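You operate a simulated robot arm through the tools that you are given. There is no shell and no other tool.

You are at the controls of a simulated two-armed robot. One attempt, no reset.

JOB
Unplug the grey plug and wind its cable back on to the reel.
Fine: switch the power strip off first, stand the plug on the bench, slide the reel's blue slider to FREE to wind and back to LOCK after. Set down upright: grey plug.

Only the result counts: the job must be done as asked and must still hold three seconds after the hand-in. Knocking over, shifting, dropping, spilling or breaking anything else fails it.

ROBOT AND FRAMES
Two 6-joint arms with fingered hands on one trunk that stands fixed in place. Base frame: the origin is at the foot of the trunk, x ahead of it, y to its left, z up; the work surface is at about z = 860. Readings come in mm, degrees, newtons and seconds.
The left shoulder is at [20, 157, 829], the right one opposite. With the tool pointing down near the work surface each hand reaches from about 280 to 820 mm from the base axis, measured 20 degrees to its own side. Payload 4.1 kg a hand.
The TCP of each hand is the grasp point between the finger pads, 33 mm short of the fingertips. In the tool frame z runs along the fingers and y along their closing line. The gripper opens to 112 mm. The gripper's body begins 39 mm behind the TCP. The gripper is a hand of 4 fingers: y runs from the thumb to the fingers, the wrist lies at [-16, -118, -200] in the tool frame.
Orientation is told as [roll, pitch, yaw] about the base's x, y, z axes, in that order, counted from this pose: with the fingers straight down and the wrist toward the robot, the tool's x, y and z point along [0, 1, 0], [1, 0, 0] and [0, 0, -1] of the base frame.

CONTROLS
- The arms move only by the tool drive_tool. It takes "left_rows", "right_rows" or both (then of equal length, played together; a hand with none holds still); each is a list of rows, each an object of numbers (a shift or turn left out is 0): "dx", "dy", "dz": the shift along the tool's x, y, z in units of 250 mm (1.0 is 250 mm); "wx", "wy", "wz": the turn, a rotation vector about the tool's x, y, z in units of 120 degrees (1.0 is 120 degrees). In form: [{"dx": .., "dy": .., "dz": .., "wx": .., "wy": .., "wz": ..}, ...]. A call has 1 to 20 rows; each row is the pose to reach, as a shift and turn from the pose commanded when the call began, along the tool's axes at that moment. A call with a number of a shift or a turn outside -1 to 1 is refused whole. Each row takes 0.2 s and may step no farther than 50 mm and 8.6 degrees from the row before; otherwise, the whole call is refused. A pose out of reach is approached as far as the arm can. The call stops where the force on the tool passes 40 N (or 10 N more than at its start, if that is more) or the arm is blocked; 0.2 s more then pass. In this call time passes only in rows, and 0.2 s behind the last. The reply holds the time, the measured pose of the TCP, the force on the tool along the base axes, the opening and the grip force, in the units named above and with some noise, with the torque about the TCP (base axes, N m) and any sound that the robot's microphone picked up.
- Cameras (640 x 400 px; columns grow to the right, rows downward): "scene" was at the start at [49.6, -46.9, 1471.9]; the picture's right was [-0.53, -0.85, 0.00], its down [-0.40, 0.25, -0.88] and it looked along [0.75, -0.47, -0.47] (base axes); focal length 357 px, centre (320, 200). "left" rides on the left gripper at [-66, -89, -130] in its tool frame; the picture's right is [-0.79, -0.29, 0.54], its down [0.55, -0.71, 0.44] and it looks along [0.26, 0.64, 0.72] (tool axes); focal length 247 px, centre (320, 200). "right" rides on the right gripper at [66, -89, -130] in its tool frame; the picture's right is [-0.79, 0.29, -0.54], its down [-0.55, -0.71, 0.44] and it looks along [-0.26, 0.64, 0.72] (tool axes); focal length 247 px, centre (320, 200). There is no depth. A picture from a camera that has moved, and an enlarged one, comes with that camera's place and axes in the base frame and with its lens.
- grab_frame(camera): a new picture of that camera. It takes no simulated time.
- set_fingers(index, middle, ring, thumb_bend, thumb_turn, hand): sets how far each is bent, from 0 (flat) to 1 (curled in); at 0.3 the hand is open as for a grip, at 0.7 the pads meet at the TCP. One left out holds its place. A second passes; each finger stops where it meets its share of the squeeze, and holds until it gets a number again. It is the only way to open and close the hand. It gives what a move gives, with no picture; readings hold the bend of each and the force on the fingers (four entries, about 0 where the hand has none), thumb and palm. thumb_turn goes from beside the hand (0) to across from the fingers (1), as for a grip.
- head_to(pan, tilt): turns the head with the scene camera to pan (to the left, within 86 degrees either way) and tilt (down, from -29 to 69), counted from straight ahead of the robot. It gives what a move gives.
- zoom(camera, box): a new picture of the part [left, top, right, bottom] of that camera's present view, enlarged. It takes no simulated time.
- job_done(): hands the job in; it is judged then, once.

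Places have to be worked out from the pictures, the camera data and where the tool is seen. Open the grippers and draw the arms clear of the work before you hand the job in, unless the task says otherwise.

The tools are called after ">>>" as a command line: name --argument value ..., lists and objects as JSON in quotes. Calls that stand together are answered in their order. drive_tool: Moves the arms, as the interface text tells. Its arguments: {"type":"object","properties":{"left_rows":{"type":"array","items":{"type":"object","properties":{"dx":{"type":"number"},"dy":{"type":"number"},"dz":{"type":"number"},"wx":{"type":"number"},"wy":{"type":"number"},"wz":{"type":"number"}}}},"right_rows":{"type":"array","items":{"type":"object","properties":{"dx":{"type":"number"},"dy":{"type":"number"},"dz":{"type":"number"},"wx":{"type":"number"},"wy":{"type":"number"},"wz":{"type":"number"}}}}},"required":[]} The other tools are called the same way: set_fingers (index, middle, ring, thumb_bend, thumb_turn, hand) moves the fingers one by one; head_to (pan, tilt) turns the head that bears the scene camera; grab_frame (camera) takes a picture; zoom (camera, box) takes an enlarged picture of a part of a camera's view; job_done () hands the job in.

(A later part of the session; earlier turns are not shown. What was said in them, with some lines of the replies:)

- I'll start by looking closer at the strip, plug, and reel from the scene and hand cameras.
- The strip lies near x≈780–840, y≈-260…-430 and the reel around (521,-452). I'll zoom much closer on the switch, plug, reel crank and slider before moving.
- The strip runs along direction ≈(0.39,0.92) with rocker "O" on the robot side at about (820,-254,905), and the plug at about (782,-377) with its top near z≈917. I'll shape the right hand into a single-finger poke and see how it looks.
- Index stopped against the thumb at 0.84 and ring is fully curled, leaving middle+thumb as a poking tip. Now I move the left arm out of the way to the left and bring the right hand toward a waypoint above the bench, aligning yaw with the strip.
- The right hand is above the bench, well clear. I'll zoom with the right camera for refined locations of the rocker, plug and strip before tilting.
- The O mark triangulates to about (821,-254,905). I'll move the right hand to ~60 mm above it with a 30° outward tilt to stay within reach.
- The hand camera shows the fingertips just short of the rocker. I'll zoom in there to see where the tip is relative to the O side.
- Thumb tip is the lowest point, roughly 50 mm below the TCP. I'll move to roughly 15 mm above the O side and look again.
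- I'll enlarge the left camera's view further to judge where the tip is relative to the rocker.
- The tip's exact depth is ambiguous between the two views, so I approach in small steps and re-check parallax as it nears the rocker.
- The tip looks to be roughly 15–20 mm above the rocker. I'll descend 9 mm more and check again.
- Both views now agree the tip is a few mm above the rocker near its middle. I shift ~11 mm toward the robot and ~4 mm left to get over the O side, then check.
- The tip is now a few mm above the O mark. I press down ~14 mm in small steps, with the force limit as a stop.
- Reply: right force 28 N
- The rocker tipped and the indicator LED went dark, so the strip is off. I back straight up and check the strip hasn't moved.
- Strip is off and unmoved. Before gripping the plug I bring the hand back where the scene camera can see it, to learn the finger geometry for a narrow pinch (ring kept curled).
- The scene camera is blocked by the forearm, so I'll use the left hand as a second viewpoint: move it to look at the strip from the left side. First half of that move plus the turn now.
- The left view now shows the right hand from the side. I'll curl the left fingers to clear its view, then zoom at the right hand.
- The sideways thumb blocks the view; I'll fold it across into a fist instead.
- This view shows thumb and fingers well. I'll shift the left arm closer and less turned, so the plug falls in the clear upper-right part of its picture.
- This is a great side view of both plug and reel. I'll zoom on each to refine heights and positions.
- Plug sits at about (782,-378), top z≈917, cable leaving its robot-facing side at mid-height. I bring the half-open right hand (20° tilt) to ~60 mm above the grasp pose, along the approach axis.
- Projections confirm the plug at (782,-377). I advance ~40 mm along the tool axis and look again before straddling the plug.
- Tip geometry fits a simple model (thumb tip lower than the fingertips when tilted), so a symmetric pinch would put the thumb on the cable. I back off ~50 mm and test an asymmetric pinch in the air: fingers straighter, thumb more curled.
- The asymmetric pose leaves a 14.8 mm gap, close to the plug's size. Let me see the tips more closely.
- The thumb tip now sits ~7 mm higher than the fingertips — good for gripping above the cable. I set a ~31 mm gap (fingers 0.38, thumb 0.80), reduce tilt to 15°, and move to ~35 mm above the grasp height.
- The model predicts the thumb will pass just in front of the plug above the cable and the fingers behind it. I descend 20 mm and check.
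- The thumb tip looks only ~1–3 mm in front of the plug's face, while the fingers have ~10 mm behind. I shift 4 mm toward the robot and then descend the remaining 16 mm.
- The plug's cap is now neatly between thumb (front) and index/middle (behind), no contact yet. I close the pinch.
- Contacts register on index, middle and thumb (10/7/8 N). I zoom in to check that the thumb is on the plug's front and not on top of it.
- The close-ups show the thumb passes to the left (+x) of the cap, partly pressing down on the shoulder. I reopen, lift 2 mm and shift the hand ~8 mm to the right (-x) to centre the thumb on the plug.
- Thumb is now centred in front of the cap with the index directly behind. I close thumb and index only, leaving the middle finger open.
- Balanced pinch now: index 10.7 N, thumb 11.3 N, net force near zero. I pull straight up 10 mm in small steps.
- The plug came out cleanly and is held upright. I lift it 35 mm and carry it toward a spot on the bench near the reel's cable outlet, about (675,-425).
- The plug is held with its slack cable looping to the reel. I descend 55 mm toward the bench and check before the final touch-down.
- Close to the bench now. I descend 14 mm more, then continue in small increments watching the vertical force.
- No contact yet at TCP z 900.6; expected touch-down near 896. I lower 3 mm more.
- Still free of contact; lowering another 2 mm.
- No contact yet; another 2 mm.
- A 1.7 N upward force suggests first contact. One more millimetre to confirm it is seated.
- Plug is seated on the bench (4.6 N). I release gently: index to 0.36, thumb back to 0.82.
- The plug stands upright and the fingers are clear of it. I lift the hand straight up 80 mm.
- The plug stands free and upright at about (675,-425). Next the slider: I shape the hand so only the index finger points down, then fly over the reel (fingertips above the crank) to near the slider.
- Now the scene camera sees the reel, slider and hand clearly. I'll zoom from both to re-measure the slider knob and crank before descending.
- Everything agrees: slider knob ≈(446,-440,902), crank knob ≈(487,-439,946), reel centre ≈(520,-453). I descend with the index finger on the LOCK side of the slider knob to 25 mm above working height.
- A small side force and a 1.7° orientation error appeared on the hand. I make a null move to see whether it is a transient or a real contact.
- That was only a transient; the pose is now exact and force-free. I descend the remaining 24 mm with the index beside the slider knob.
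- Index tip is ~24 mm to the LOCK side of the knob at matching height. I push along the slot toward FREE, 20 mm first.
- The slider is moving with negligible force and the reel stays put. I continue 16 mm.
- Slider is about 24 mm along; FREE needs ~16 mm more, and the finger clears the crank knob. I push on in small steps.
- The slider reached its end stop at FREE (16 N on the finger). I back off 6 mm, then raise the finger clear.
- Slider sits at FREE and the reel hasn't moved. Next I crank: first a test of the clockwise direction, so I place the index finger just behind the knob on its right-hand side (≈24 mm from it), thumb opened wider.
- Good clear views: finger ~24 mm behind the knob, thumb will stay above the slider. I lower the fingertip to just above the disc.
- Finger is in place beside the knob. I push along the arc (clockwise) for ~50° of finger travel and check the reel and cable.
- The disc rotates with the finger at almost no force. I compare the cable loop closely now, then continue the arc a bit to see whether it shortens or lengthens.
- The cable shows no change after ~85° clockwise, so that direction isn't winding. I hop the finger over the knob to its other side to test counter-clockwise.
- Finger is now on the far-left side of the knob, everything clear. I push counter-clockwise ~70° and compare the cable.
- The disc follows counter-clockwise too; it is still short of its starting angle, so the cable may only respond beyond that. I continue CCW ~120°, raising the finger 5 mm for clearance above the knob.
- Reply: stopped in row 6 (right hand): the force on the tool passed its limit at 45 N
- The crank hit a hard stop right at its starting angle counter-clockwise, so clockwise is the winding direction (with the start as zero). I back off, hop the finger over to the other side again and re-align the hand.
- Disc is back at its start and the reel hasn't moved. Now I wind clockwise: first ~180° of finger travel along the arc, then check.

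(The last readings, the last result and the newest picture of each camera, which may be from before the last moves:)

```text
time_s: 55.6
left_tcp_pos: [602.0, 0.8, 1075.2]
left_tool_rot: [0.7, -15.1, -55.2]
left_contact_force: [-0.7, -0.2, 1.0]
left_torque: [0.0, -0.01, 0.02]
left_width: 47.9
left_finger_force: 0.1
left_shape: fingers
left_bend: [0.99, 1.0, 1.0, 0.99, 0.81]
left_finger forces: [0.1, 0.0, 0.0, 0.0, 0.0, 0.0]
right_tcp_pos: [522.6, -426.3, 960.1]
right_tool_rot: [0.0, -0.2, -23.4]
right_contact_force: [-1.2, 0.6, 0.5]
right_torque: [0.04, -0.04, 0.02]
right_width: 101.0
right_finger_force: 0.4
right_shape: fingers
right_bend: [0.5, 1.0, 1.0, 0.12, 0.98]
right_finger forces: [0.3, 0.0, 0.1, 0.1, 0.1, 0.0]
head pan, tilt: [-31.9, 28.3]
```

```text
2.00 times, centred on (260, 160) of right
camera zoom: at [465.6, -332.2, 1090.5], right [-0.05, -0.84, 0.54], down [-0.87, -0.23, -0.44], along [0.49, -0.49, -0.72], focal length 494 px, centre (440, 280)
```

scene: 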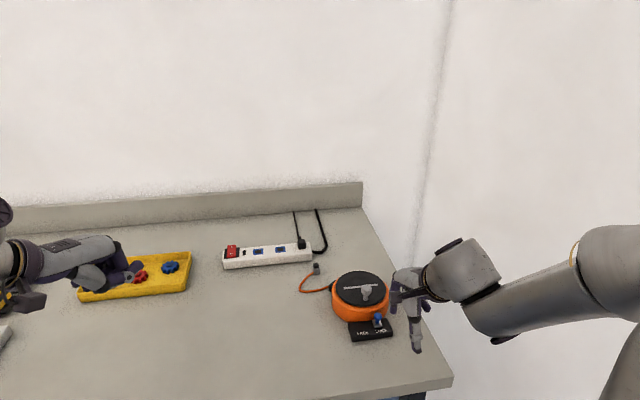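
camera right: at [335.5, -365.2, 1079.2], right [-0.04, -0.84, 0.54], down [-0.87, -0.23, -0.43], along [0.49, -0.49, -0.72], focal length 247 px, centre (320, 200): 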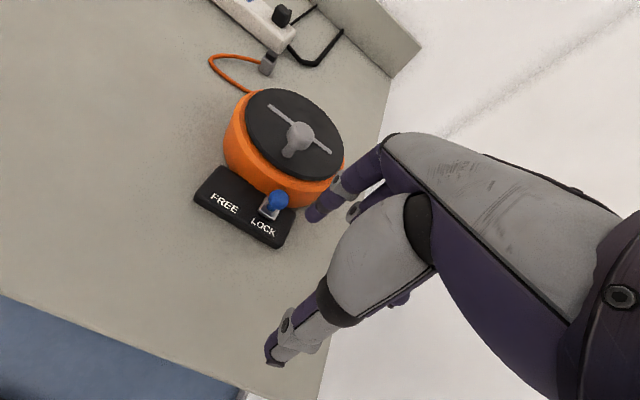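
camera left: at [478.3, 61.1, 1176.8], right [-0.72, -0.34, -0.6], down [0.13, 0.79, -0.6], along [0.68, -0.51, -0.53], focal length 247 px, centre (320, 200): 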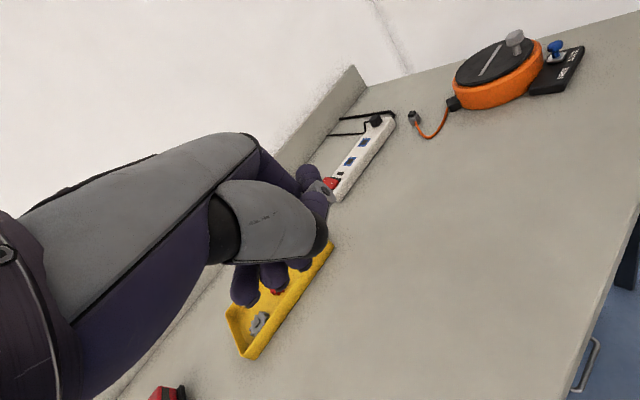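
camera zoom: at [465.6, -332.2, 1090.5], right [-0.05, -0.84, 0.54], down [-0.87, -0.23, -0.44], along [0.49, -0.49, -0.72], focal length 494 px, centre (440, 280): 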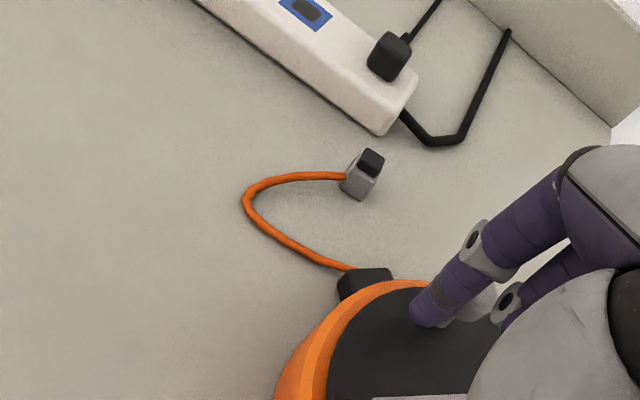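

The loop has started shrinking — clockwise is winding. I run a full clockwise circle (20 rows) and check the cable.

>>> drive_tool --right_rows '[{"dx": -0.04, "dy": 0.036}, {"dx": -0.088, "dy": 0.058}, {"dx": -0.141, "dy": 0.063}, {"dx": -0.193, "dy": 0.052}, {"dx": -0.239, "dy": 0.025}, {"dx": -0.274, "dy": -0.014}, {"dx": -0.296, "dy": -0.063}, {"dx": -0.302, "dy": -0.116}, {"dx": -0.291, "dy": -0.168}, {"dx": -0.264, "dy": -0.214}, {"dx": -0.224, "dy": -0.249}, {"dx": -0.176, "dy": -0.271}, {"dx": -0.123, "dy": -0.276}, {"dx": -0.071, "dy": -0.266}, {"dx": -0.025, "dy": -0.239}, {"dx": 0.01, "dy": -0.199}, {"dx": 0.032, "dy": -0.151}, {"dx": 0.038, "dy": -0.098}, {"dx": 0.027, "dy": -0.046}, {"dx": 0, "dy": 0}]'

>>> zoom --camera "scene" --box '[290, 240, 410, 330]'

>>> zoom --camera "left" --box '[400, 0, 600, 130]'

>>> zoom --camera "right" --box '[160, 60, 360, 260]'

```text
time_s: 58.1
left_tcp_pos: [602.7, 0.2, 1075.4]
left_tool_rot: [0.8, -15.2, -55.2]
left_contact_force: [-0.1, -0.3, 1.1]
left_torque: [0.04, -0.03, 0.03]
left_width: 48.2
left_finger_force: 0.1
left_shape: fingers
left_bend: [0.99, 1.0, 1.0, 0.99, 0.81]
left_finger forces: [0.1, 0.1, 0.1, 0.0, 0.0, 0.0]
right_tcp_pos: [439.5, -459.4, 960.5]
right_tool_rot: [-1.0, -0.4, -25.1]
right_contact_force: [-0.8, -15.8, 1.0]
right_torque: [-0.28, -0.02, -0.65]
right_width: 108.2
right_finger_force: 7.4
right_shape: fingers
right_bend: [0.45, 1.0, 1.0, 0.12, 0.98]
right_finger forces: [14.9, 0.1, 0.1, 0.0, 0.1, 0.0]
head pan, tilt: [-31.9, 28.3]
stopped in row 12 (right hand): the force on the tool passed its limit at 48 N (the readings are from after the stop); the commanded pose is now the measured one
```

```text
4.44 times, centred on (350, 285) of scene
camera zoom: at [49.5, -47.8, 1471.9], right [-0.53, -0.85, 0.0], down [-0.4, 0.25, -0.88], along [0.75, -0.47, -0.47], focal length 1587 px, centre (187, -178)
```

zoom: 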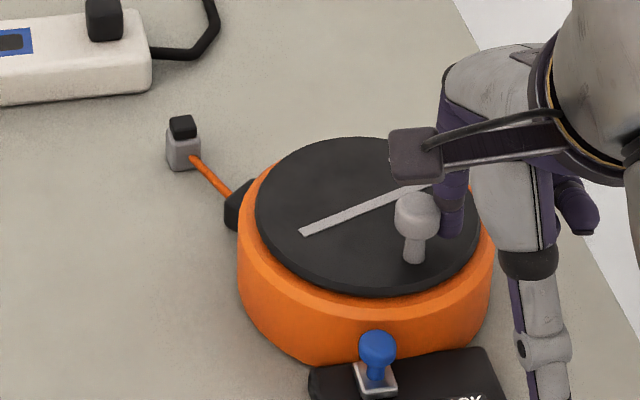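

```text
3.08 times, centred on (500, 65) of left
camera zoom: at [477.9, 60.4, 1177.1], right [-0.72, -0.34, -0.61], down [0.13, 0.79, -0.6], along [0.68, -0.51, -0.52], focal length 760 px, centre (-234, 615)
```

zoom: 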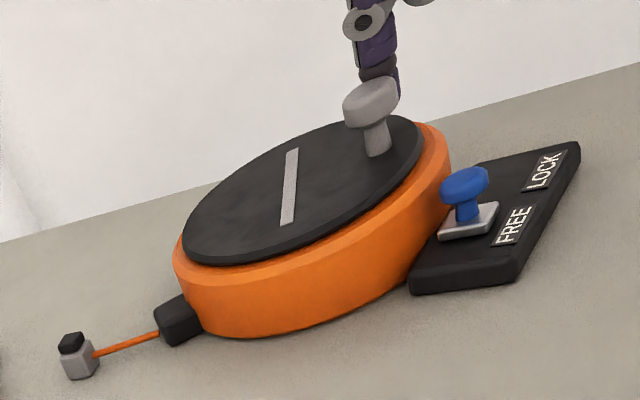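

```text
2.00 times, centred on (260, 160) of right
camera zoom: at [385.0, -361.0, 1089.0], right [-0.08, -0.83, 0.55], down [-0.88, -0.21, -0.43], along [0.47, -0.52, -0.71], focal length 494 px, centre (440, 280)
```

zoom: 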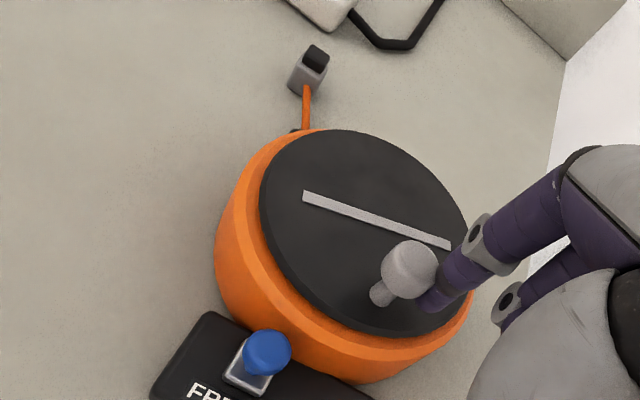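

The cable wound in completely: it is now straight and short, the plug is still upright, and the crank hit its end stop. I back the finger off the knob and lift clear, re-levelling the hand.

>>> drive_tool --right_rows '[{"dx": -0.02, "dy": 0.005}, {"dx": -0.04, "dy": 0.008}, {"dx": -0.045, "dy": 0.0, "dz": -0.1, "wx": 0.003, "wy": 0.003, "wz": -0.009}, {"dx": -0.045, "dy": -0.05, "dz": -0.24, "wx": 0.0065, "wy": 0.006, "wz": -0.0183}]'

>>> zoom --camera "scene" --box '[290, 240, 430, 350]'

>>> zoom --camera "left" --box '[400, 0, 600, 130]'

>>> zoom --camera "right" --box '[160, 60, 360, 260]'

```text
time_s: 59.1
left_tcp_pos: [601.5, 1.6, 1075.3]
left_tool_rot: [0.9, -15.0, -55.2]
left_contact_force: [0.0, 0.1, -0.1]
left_torque: [0.02, 0.01, 0.02]
left_width: 48.1
left_finger_force: 0.1
left_shape: fingers
left_bend: [0.99, 1.0, 1.0, 0.99, 0.81]
left_finger forces: [0.0, 0.0, 0.0, 0.1, 0.0, 0.1]
right_tcp_pos: [424.2, -460.9, 1021.2]
right_tool_rot: [0.0, 0.4, -22.5]
right_contact_force: [0.5, -0.7, 1.0]
right_torque: [0.05, 0.06, -0.02]
right_width: 101.0
right_finger_force: 0.0
right_shape: fingers
right_bend: [0.5, 1.0, 1.0, 0.12, 0.98]
right_finger forces: [0.0, 0.0, 0.0, 0.0, 0.1, 0.1]
head pan, tilt: [-31.9, 28.3]
```

```text
3.64 times, centred on (360, 295) of scene
camera zoom: at [49.8, -47.0, 1471.9], right [-0.53, -0.85, 0.0], down [-0.4, 0.25, -0.88], along [0.75, -0.47, -0.47], focal length 1299 px, centre (174, -146)
```

zoom: 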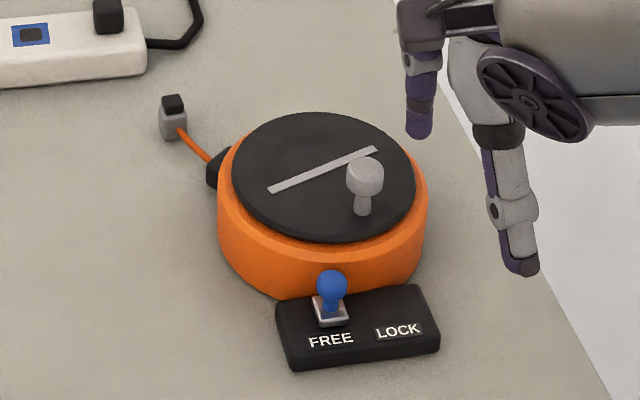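

```text
3.08 times, centred on (500, 65) of left
camera zoom: at [478.2, 61.0, 1176.9], right [-0.72, -0.34, -0.61], down [0.13, 0.79, -0.6], along [0.68, -0.51, -0.53], focal length 760 px, centre (-234, 615)
```

zoom: 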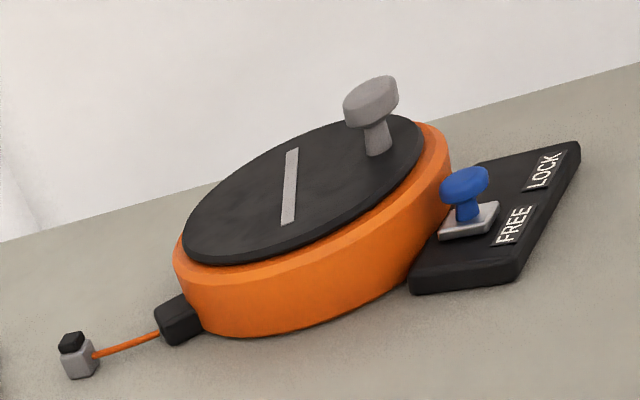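

```text
2.00 times, centred on (260, 160) of right
camera zoom: at [366.6, -368.5, 1151.9], right [-0.03, -0.84, 0.54], down [-0.87, -0.24, -0.43], along [0.49, -0.48, -0.73], focal length 494 px, centre (440, 280)
```

zoom: 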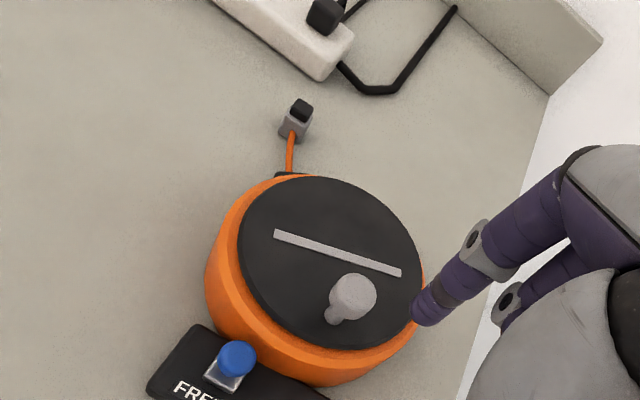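

The cable stays wound and the plug stands. Now the slider back to LOCK: I bring the index finger over to the FREE-side of the slider knob, to 25 mm above working height.

>>> drive_tool --right_rows '[{"dx": 0.15, "dy": -0.05}, {"dx": 0.298, "dy": -0.101}, {"dx": 0.298, "dy": -0.101, "dz": 0.142}, {"dx": 0.298, "dy": -0.101, "dz": 0.284}]'

>>> zoom --camera "scene" --box '[310, 240, 430, 350]'

>>> zoom --camera "left" --box '[480, 0, 600, 100]'

>>> zoom --camera "right" --box '[220, 150, 380, 280]'

```text
time_s: 60.1
left_tcp_pos: [600.9, 0.9, 1075.2]
left_tool_rot: [0.8, -15.1, -55.2]
left_contact_force: [-0.6, 0.4, -0.8]
left_torque: [-0.04, -0.03, -0.01]
left_width: 47.7
left_finger_force: 0.1
left_shape: fingers
left_bend: [0.99, 1.0, 1.0, 0.99, 0.81]
left_finger forces: [0.0, 0.0, 0.1, 0.0, 0.0, 0.1]
right_tcp_pos: [426.8, -379.7, 948.5]
right_tool_rot: [0.1, 0.4, -22.7]
right_contact_force: [-0.5, -0.7, 1.0]
right_torque: [-0.03, 0.01, 0.01]
right_width: 101.0
right_finger_force: 0.1
right_shape: fingers
right_bend: [0.5, 1.0, 1.0, 0.12, 0.98]
right_finger forces: [0.0, 0.0, 0.1, 0.0, 0.0, 0.0]
head pan, tilt: [-31.9, 28.3]
```

```text
3.64 times, centred on (370, 295) of scene
camera zoom: at [49.3, -46.7, 1471.9], right [-0.53, -0.85, 0.0], down [-0.4, 0.25, -0.88], along [0.75, -0.47, -0.47], focal length 1299 px, centre (138, -146)
```

zoom: 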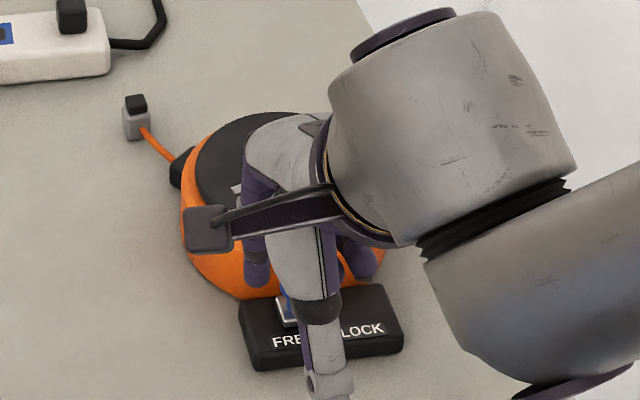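

```text
4.00 times, centred on (540, 50) of left
camera zoom: at [477.8, 61.2, 1177.1], right [-0.72, -0.34, -0.61], down [0.13, 0.79, -0.6], along [0.68, -0.51, -0.52], focal length 988 px, centre (-560, 800)
```

zoom: 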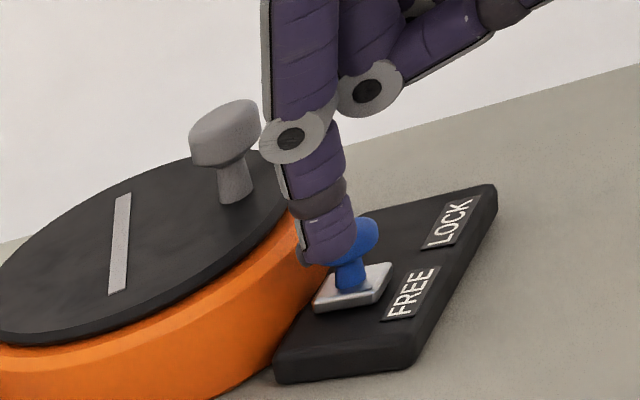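

```text
3.08 times, centred on (300, 215) of right
camera zoom: at [370.4, -287.4, 1079.0], right [-0.04, -0.84, 0.54], down [-0.87, -0.24, -0.43], along [0.49, -0.48, -0.73], focal length 760 px, centre (382, 154)
```

zoom: 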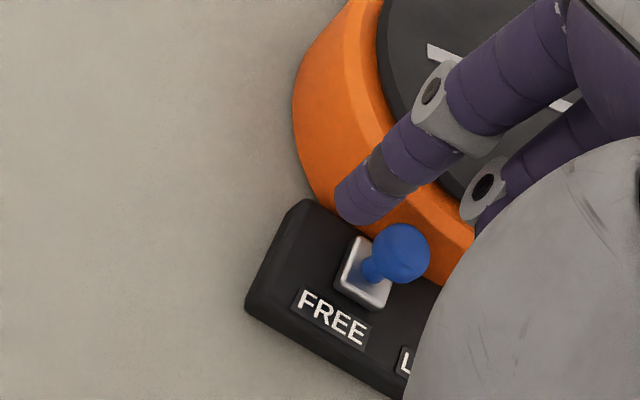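

Finger is ~27 mm on the FREE side of the slider knob. I lower it to working height and check spacing.

>>> drive_tool --right_rows '[{"dx": -0.002, "dy": 0.005, "dz": 0.033}, {"dx": -0.004, "dy": 0.01, "dz": 0.066}, {"dx": -0.004, "dy": 0.01, "dz": 0.098}]'

>>> zoom --camera "left" --box '[480, 0, 600, 100]'

>>> zoom --camera "right" --box '[220, 150, 380, 280]'

```text
time_s: 61.0
left_tcp_pos: [601.7, 0.8, 1075.8]
left_tool_rot: [0.8, -15.2, -55.2]
left_contact_force: [0.0, 0.0, -0.3]
left_torque: [0.02, 0.04, 0.02]
left_width: 48.1
left_finger_force: 0.0
left_shape: fingers
left_bend: [0.99, 1.0, 1.0, 0.99, 0.81]
left_finger forces: [0.0, 0.0, 0.0, 0.0, 0.0, 0.0]
right_tcp_pos: [429.7, -383.5, 924.1]
right_tool_rot: [0.0, 0.4, -22.6]
right_contact_force: [-0.3, -0.8, 0.1]
right_torque: [-0.01, -0.01, 0.0]
right_width: 101.2
right_finger_force: 0.0
right_shape: fingers
right_bend: [0.5, 1.0, 1.0, 0.12, 0.98]
right_finger forces: [0.0, 0.1, 0.1, 0.0, 0.1, 0.0]
head pan, tilt: [-31.9, 28.3]
```

```text
4.00 times, centred on (540, 50) of left
camera zoom: at [477.9, 61.1, 1177.0], right [-0.72, -0.34, -0.61], down [0.13, 0.79, -0.6], along [0.68, -0.51, -0.53], focal length 988 px, centre (-560, 800)
```

zoom: 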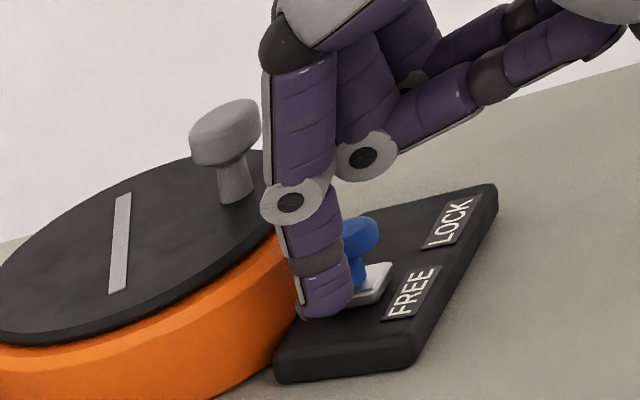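

```text
3.08 times, centred on (300, 215) of right
camera zoom: at [373.0, -290.3, 1055.6], right [-0.04, -0.84, 0.54], down [-0.87, -0.24, -0.43], along [0.49, -0.48, -0.73], focal length 760 px, centre (382, 154)
```

zoom: 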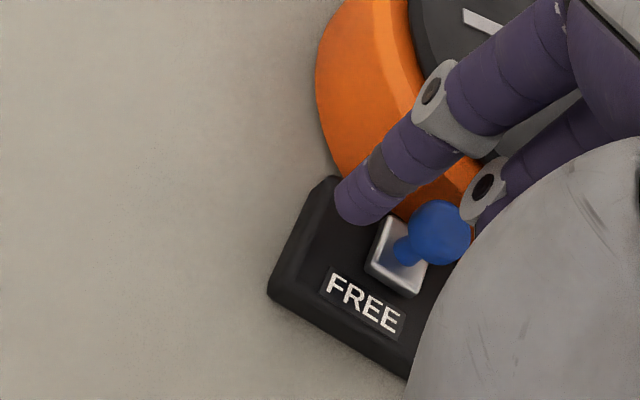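

Spacing is good, with the curled middle finger above the slider knob. I push toward LOCK: 20 mm first.

>>> drive_tool --right_rows '[{"dx": -0.02}, {"dx": -0.04}, {"dx": -0.06}, {"dx": -0.08}]'

>>> zoom --camera "left" --box '[480, 0, 600, 100]'

>>> zoom --camera "scene" --box '[310, 240, 430, 350]'

```text
time_s: 62.0
left_tcp_pos: [601.5, 1.6, 1075.6]
left_tool_rot: [0.8, -15.1, -55.2]
left_contact_force: [-0.3, 0.4, -0.1]
left_torque: [-0.05, -0.04, -0.01]
left_width: 48.2
left_finger_force: 0.2
left_shape: fingers
left_bend: [0.99, 1.0, 1.0, 0.99, 0.81]
left_finger forces: [0.0, 0.0, 0.1, 0.0, 0.0, 0.0]
right_tcp_pos: [422.5, -401.0, 924.4]
right_tool_rot: [-0.2, 0.4, -22.5]
right_contact_force: [-0.6, 0.0, 0.4]
right_torque: [-0.01, 0.01, -0.01]
right_width: 101.1
right_finger_force: 0.7
right_shape: fingers
right_bend: [0.5, 1.0, 1.0, 0.12, 0.98]
right_finger forces: [0.1, 0.0, 0.0, 0.0, 0.0, 0.0]
head pan, tilt: [-31.9, 28.3]
```

```text
4.00 times, centred on (540, 50) of left
camera zoom: at [478.0, 61.1, 1177.0], right [-0.72, -0.34, -0.61], down [0.13, 0.79, -0.6], along [0.68, -0.51, -0.53], focal length 988 px, centre (-560, 800)
```

zoom: 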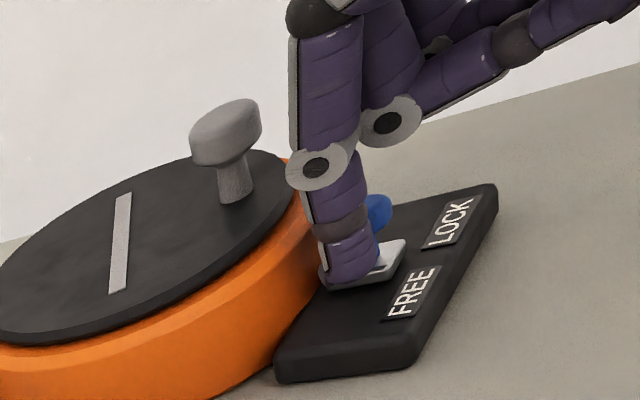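

```text
3.64 times, centred on (370, 295) of scene
camera zoom: at [49.6, -46.9, 1471.9], right [-0.53, -0.85, 0.0], down [-0.4, 0.25, -0.88], along [0.75, -0.47, -0.47], focal length 1299 px, centre (138, -146)
```

zoom: 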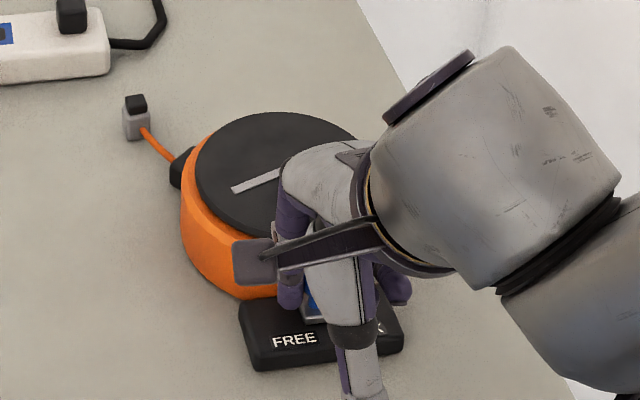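

The slider is moving back smoothly. I continue another 14 mm toward LOCK.

>>> drive_tool --right_rows '[{"dx": -0.019}, {"dx": -0.038}, {"dx": -0.056}]'

>>> zoom --camera "left" --box '[480, 0, 600, 100]'

>>> zoom --camera "right" --box '[220, 150, 380, 280]'

```text
time_s: 62.8
left_tcp_pos: [602.6, 1.8, 1074.9]
left_tool_rot: [0.8, -15.0, -55.2]
left_contact_force: [0.3, -0.2, -0.8]
left_torque: [-0.01, -0.02, 0.0]
left_width: 48.3
left_finger_force: 0.0
left_shape: fingers
left_bend: [0.99, 1.0, 1.0, 0.99, 0.81]
left_finger forces: [0.0, 0.0, 0.0, 0.1, 0.0, 0.1]
right_tcp_pos: [417.7, -414.1, 924.2]
right_tool_rot: [-0.1, 0.3, -22.5]
right_contact_force: [-1.0, 0.4, 0.6]
right_torque: [-0.01, 0.03, -0.01]
right_width: 100.9
right_finger_force: 0.0
right_shape: fingers
right_bend: [0.5, 1.0, 1.0, 0.12, 0.98]
right_finger forces: [0.0, 0.0, 0.0, 0.0, 0.0, 0.0]
head pan, tilt: [-31.9, 28.3]
```

```text
4.00 times, centred on (540, 50) of left
camera zoom: at [478.0, 61.1, 1177.0], right [-0.72, -0.34, -0.61], down [0.13, 0.79, -0.6], along [0.68, -0.51, -0.53], focal length 988 px, centre (-560, 800)
```

zoom: 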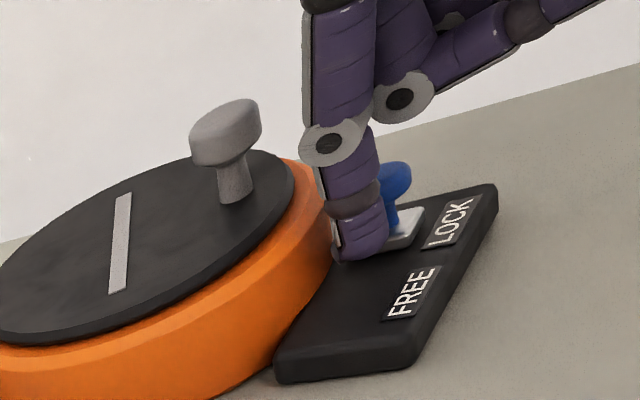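

```text
3.08 times, centred on (300, 215) of right
camera zoom: at [360.4, -321.2, 1054.7], right [-0.04, -0.84, 0.54], down [-0.87, -0.24, -0.43], along [0.49, -0.48, -0.72], focal length 760 px, centre (382, 154)
```

zoom: 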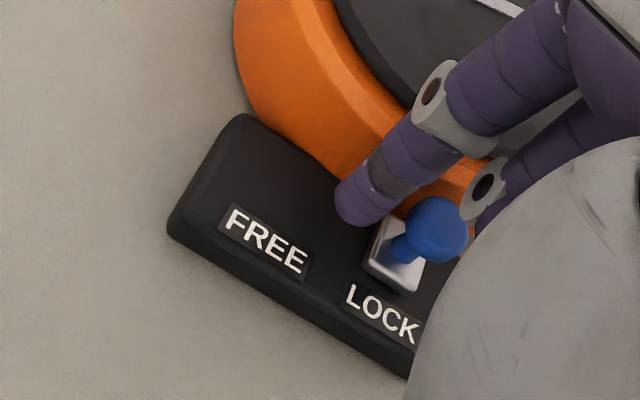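

Nearly at LOCK. I push the last few millimetres in 2 mm steps until the end stop is felt.

>>> drive_tool --right_rows '[{"dx": -0.008}, {"dx": -0.016}, {"dx": -0.024}]'

>>> zoom --camera "left" --box '[480, 0, 600, 100]'

```text
time_s: 63.5
left_tcp_pos: [601.9, 0.1, 1074.8]
left_tool_rot: [0.8, -14.9, -55.1]
left_contact_force: [-0.1, -0.6, 1.2]
left_torque: [0.06, 0.0, 0.01]
left_width: 48.2
left_finger_force: 0.1
left_shape: fingers
left_bend: [0.99, 1.0, 1.0, 0.99, 0.81]
left_finger forces: [0.0, 0.0, 0.1, 0.0, 0.1, 0.0]
right_tcp_pos: [415.9, -419.6, 924.2]
right_tool_rot: [-0.1, 0.3, -22.5]
right_contact_force: [0.3, 0.3, -0.7]
right_torque: [0.0, 0.0, 0.02]
right_width: 100.7
right_finger_force: 0.2
right_shape: fingers
right_bend: [0.5, 1.0, 1.0, 0.12, 0.98]
right_finger forces: [0.3, 0.0, 0.1, 0.0, 0.0, 0.0]
head pan, tilt: [-31.9, 28.3]
```

```text
4.00 times, centred on (540, 50) of left
camera zoom: at [478.0, 61.1, 1177.0], right [-0.72, -0.34, -0.61], down [0.13, 0.79, -0.6], along [0.68, -0.51, -0.53], focal length 988 px, centre (-560, 800)
```

zoom: 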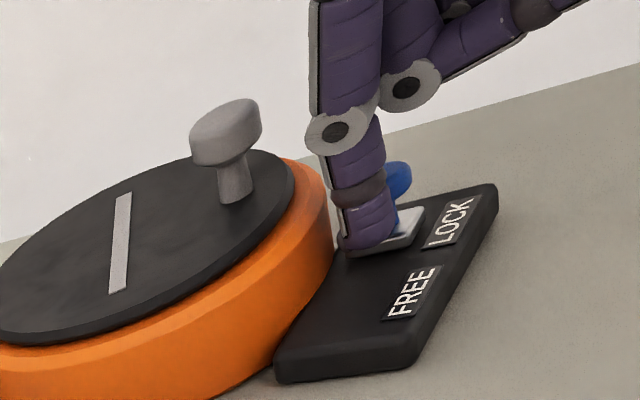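

The plate didn't move in this last step, suggesting it snapped into LOCK ahead of the finger. I advance 4 mm more to confirm against the end stop.

>>> drive_tool --right_rows '[{"dx": -0.006}, {"dx": -0.012}, {"dx": -0.018}]'

>>> zoom --camera "left" --box '[480, 0, 600, 100]'

```text
time_s: 64.3
left_tcp_pos: [601.7, 1.4, 1075.3]
left_tool_rot: [0.8, -15.1, -55.3]
left_contact_force: [1.0, 0.2, -0.1]
left_torque: [0.01, 0.02, -0.04]
left_width: 48.1
left_finger_force: 0.1
left_shape: fingers
left_bend: [0.99, 1.0, 1.0, 0.99, 0.81]
left_finger forces: [0.0, 0.0, 0.1, 0.0, 0.0, 0.0]
right_tcp_pos: [414.1, -422.0, 925.0]
right_tool_rot: [0.0, 0.6, -22.4]
right_contact_force: [4.6, 12.6, -1.8]
right_torque: [0.33, -0.05, 0.47]
right_width: 101.2
right_finger_force: 6.9
right_shape: fingers
right_bend: [0.5, 1.0, 1.0, 0.12, 0.98]
right_finger forces: [13.7, 0.0, 0.1, 0.0, 0.1, 0.0]
head pan, tilt: [-31.9, 28.3]
```

```text
4.00 times, centred on (540, 50) of left
camera zoom: at [478.1, 61.7, 1176.9], right [-0.72, -0.34, -0.61], down [0.13, 0.79, -0.6], along [0.68, -0.51, -0.52], focal length 988 px, centre (-560, 800)
```

zoom: 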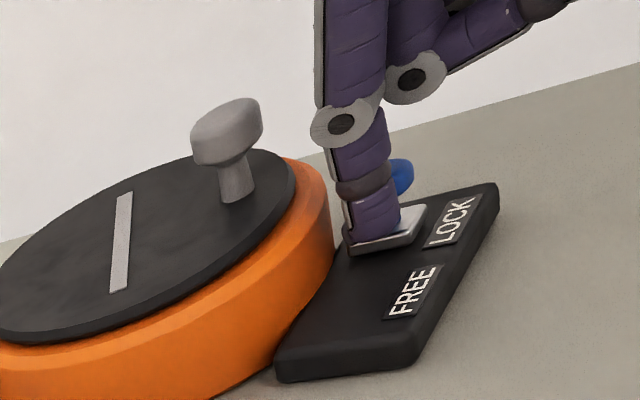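

End stop felt (13 N): the slider is at LOCK. I back off and lift the right hand clear.

>>> drive_tool --right_rows '[{"dx": 0.014}, {"dx": 0.03}, {"dx": 0.035, "dz": -0.1}, {"dx": 0.03, "dy": -0.03, "dz": -0.26}, {"dx": 0.0, "dy": -0.06, "dz": -0.44}, {"dx": -0.05, "dy": -0.08, "dz": -0.6}]'

>>> grab_frame --camera "scene"

>>> zoom --camera "scene" --box '[290, 240, 420, 350]'

>>> zoom --camera "left" --box '[400, 0, 600, 130]'

>>> grab_frame --camera "right"

```text
time_s: 65.8
left_tcp_pos: [602.4, 1.0, 1075.1]
left_tool_rot: [0.7, -15.1, -55.2]
left_contact_force: [-0.4, 0.1, 0.0]
left_torque: [-0.02, 0.02, -0.02]
left_width: 48.0
left_finger_force: 0.0
left_shape: fingers
left_bend: [0.99, 1.0, 1.0, 0.99, 0.81]
left_finger forces: [0.1, 0.1, 0.0, 0.0, 0.0, 0.0]
right_tcp_pos: [389.9, -427.7, 1075.5]
right_tool_rot: [-0.1, 0.4, -22.4]
right_contact_force: [-0.2, -0.1, 0.6]
right_torque: [0.0, 0.0, -0.03]
right_width: 101.0
right_finger_force: 0.1
right_shape: fingers
right_bend: [0.5, 1.0, 1.0, 0.12, 0.98]
right_finger forces: [0.0, 0.1, 0.1, 0.0, 0.1, 0.0]
head pan, tilt: [-31.9, 28.3]
```

```text
taken
```

scene: 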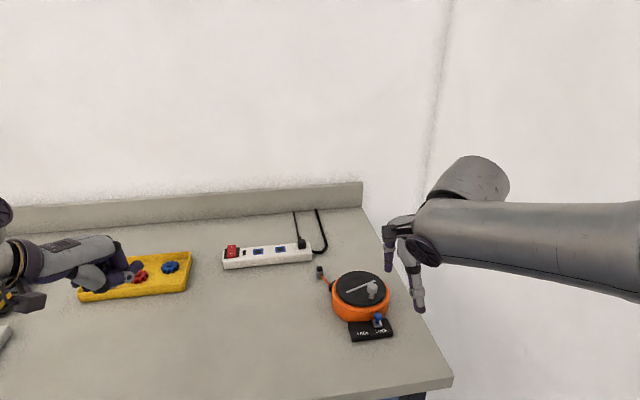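

```text
3.64 times, centred on (355, 295) of scene
camera zoom: at [49.8, -46.9, 1471.9], right [-0.53, -0.85, 0.0], down [-0.4, 0.25, -0.88], along [0.75, -0.47, -0.47], focal length 1299 px, centre (193, -146)
```

zoom: 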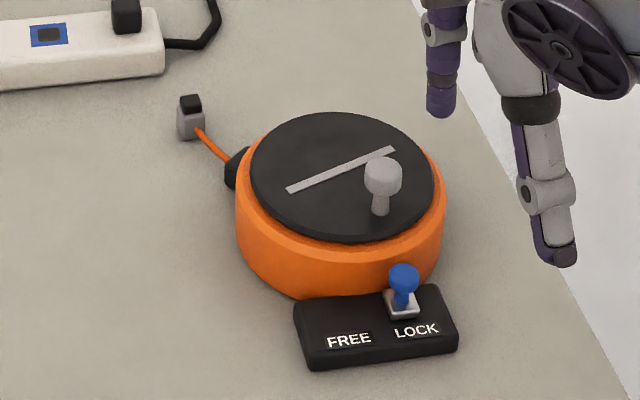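

```text
3.08 times, centred on (500, 65) of left
camera zoom: at [478.2, 61.1, 1176.9], right [-0.72, -0.34, -0.61], down [0.13, 0.79, -0.6], along [0.68, -0.51, -0.53], focal length 760 px, centre (-234, 615)
```

zoom: 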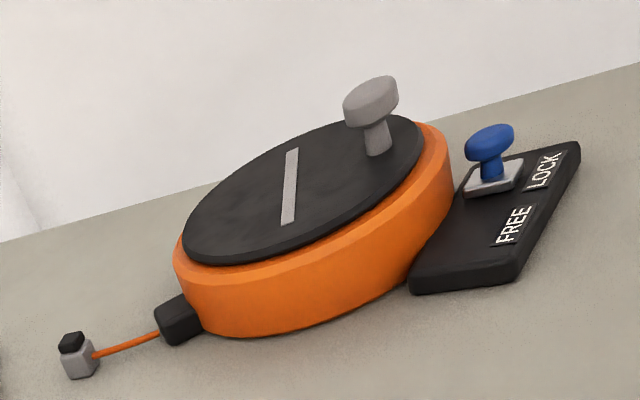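

```text
taken
camera right: at [332.2, -334.2, 1206.8], right [-0.03, -0.84, 0.54], down [-0.87, -0.24, -0.43], along [0.49, -0.48, -0.72], focal length 247 px, centre (320, 200)
```

right: 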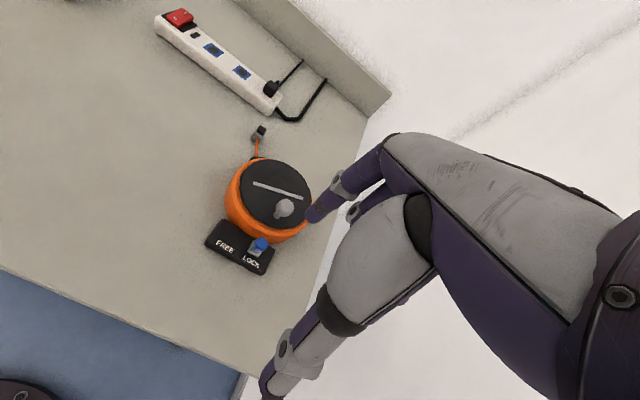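

LOCK is set, cable wound, plug standing. I zoom on the plug, strip and tray to verify all is as it should be before retracting.

>>> zoom --camera "scene" --box '[300, 255, 350, 290]'

>>> zoom --camera "left" --box '[395, 90, 475, 140]'

>>> zoom --camera "scene" --box '[200, 190, 420, 350]'

```text
11.43 times, centred on (325, 272) of scene
camera zoom: at [49.8, -46.9, 1471.9], right [-0.53, -0.85, 0.0], down [-0.4, 0.25, -0.88], along [0.75, -0.47, -0.47], focal length 4081 px, centre (263, -629)
```

zoom: 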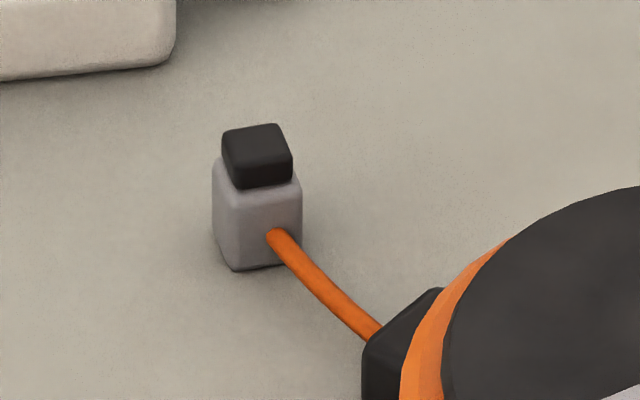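

```text
8.00 times, centred on (435, 115) of left
camera zoom: at [478.2, 61.1, 1176.9], right [-0.72, -0.34, -0.61], down [0.13, 0.79, -0.6], along [0.68, -0.51, -0.53], focal length 1976 px, centre (-600, 880)
```

zoom: 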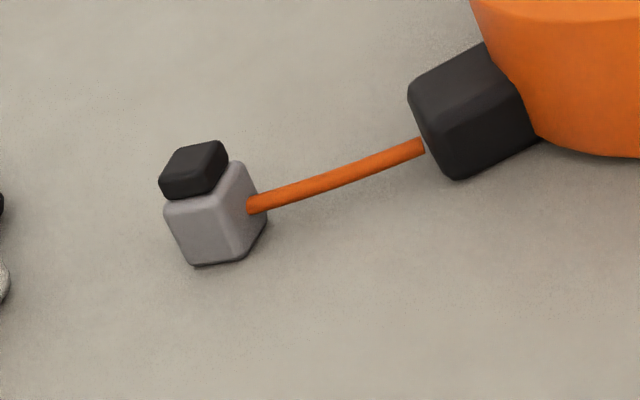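

```text
2.50 times, centred on (310, 270) of scene
camera zoom: at [49.8, -46.9, 1471.9], right [-0.53, -0.85, 0.0], down [-0.4, 0.25, -0.88], along [0.75, -0.47, -0.47], focal length 893 px, centre (345, 25)
```

zoom: 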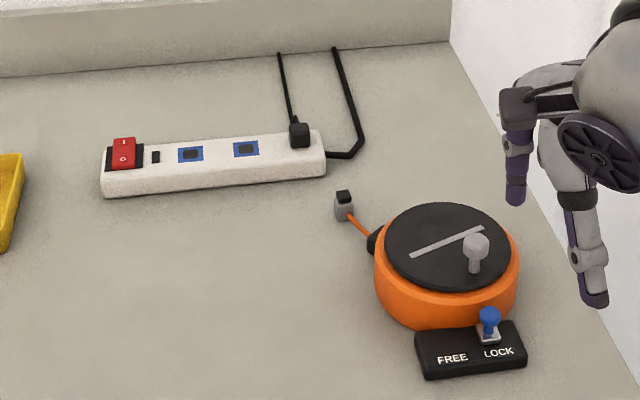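

Everything matches the start scene except what was asked: strip off, plug upright on the bench, cable wound, slider at LOCK. I retract both arms up and back.

>>> drive_tool --right_rows '[{"dz": -0.15}, {"dz": -0.3}, {"dz": -0.45}, {"dz": -0.58}]' --left_rows '[{"dx": -0.088, "dy": -0.082, "dz": -0.113}, {"dx": -0.176, "dy": -0.164, "dz": -0.227}, {"dx": -0.263, "dy": -0.245, "dz": -0.34}, {"dx": -0.351, "dy": -0.327, "dz": -0.453}]'

>>> set_fingers --hand "right" --index 0.3 --middle 0.3 --ring 0.3 --thumb_bend 0.3 --thumb_turn 1.0

>>> set_fingers --hand "left" --index 0.3 --middle 0.3 --ring 0.3 --thumb_bend 0.3 --thumb_turn 1.0

>>> grab_frame --camera "scene"

>>> zoom --camera "scene" --box '[200, 190, 420, 350]'

```text
time_s: 66.8
left_tcp_pos: [465.0, 35.5, 1163.1]
left_tool_rot: [0.8, -15.1, -55.2]
left_contact_force: [0.5, 0.9, 0.0]
left_torque: [0.03, 0.02, -0.02]
left_width: 48.1
left_finger_force: 0.1
left_shape: fingers
left_bend: [0.99, 1.0, 1.0, 0.99, 0.81]
left_finger forces: [0.0, 0.1, 0.1, 0.0, 0.0, 0.0]
right_tcp_pos: [388.6, -430.8, 1215.5]
right_tool_rot: [-0.1, 0.4, -22.5]
right_contact_force: [0.8, -0.3, -0.5]
right_torque: [0.0, 0.01, 0.0]
right_width: 100.9
right_finger_force: 0.0
right_shape: fingers
right_bend: [0.5, 1.0, 1.0, 0.12, 0.98]
right_finger forces: [0.0, 0.0, 0.0, 0.0, 0.0, 0.1]
head pan, tilt: [-31.9, 28.3]
```

```text
time_s: 67.8
left_tcp_pos: [465.9, 36.1, 1162.7]
left_tool_rot: [0.7, -15.1, -55.2]
left_contact_force: [0.8, 0.3, 0.2]
left_torque: [-0.01, 0.02, -0.02]
left_width: 48.0
left_finger_force: 0.0
left_shape: fingers
left_bend: [0.99, 1.0, 1.0, 0.99, 0.81]
left_finger forces: [0.1, 0.0, 0.1, 0.1, 0.0, 0.0]
right_tcp_pos: [390.9, -429.9, 1216.4]
right_tool_rot: [-0.1, 0.4, -22.5]
right_contact_force: [0.5, -0.6, 0.1]
right_torque: [-0.03, 0.0, 0.01]
right_width: 113.1
right_finger_force: 0.0
right_shape: fingers
right_bend: [0.3, 0.3, 0.3, 0.3, 0.97]
right_finger forces: [0.0, 0.1, 0.0, 0.0, 0.1, 0.1]
head pan, tilt: [-31.9, 28.3]
```

```text
time_s: 68.8
left_tcp_pos: [465.0, 36.4, 1163.0]
left_tool_rot: [0.8, -15.1, -55.2]
left_contact_force: [-0.5, 0.1, 0.7]
left_torque: [0.02, 0.0, 0.04]
left_width: 112.2
left_finger_force: 0.0
left_shape: fingers
left_bend: [0.3, 0.3, 0.3, 0.3, 0.98]
left_finger forces: [0.1, 0.0, 0.1, 0.0, 0.0, 0.1]
right_tcp_pos: [389.7, -430.6, 1216.7]
right_tool_rot: [-0.1, 0.5, -22.4]
right_contact_force: [0.4, 0.2, 0.1]
right_torque: [0.02, -0.02, 0.01]
right_width: 113.1
right_finger_force: 0.1
right_shape: fingers
right_bend: [0.3, 0.3, 0.3, 0.3, 0.97]
right_finger forces: [0.0, 0.0, 0.0, 0.1, 0.0, 0.1]
head pan, tilt: [-31.9, 28.3]
```

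```text
taken
```

scene: 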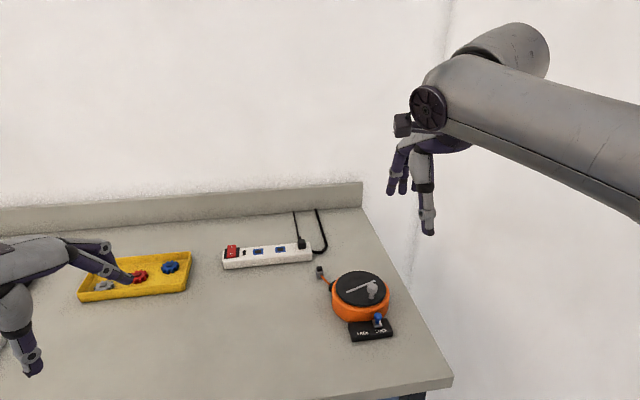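

```text
2.50 times, centred on (310, 270) of scene
camera zoom: at [49.6, -46.9, 1471.9], right [-0.53, -0.85, 0.0], down [-0.4, 0.25, -0.88], along [0.75, -0.47, -0.47], focal length 893 px, centre (345, 25)
```

zoom: 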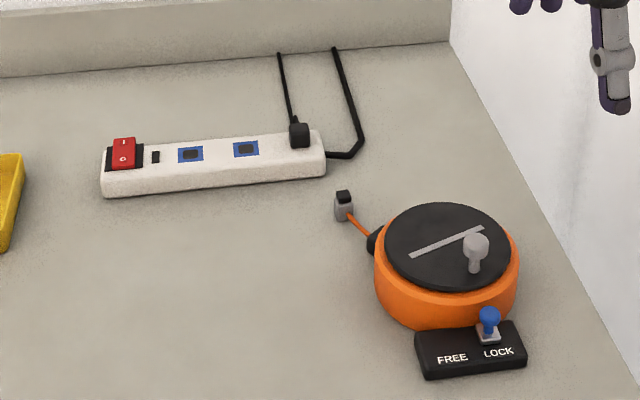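

Final check shows the strip off, the plug upright on the bench, the cable wound in, the slider at LOCK, and nothing else moved. Both hands are open and clear, so I hand the job in.

>>> job_done

```text
The job is handed in.
```

I unplugged the grey plug and wound its cable back on to the reel, then handed the job in. I haven't seen the judge's result.

- **Power strip:** I switched it off first; its light went out.
- **Plug:** It stands upright on the bench near the reel. Winding pulled the cable straight and dragged the plug a short way towards the reel, but it stayed upright.
- **Cable:** I wound it clockwise until the crank hit its end stop, just short of a full turn. About 5 cm of cable is still outside the reel.
- **Slider:** I moved it to FREE for winding and back to LOCK, up against its end stop both times.
- **Everything else:** The strip, reel and tray look unmoved in the last pictures. While I was finding the winding direction and at the end of winding, I pushed the crank against its stops with about 45–48 N. The reel did not shift.
- **Arms:** Both hands are open and clear of the work.
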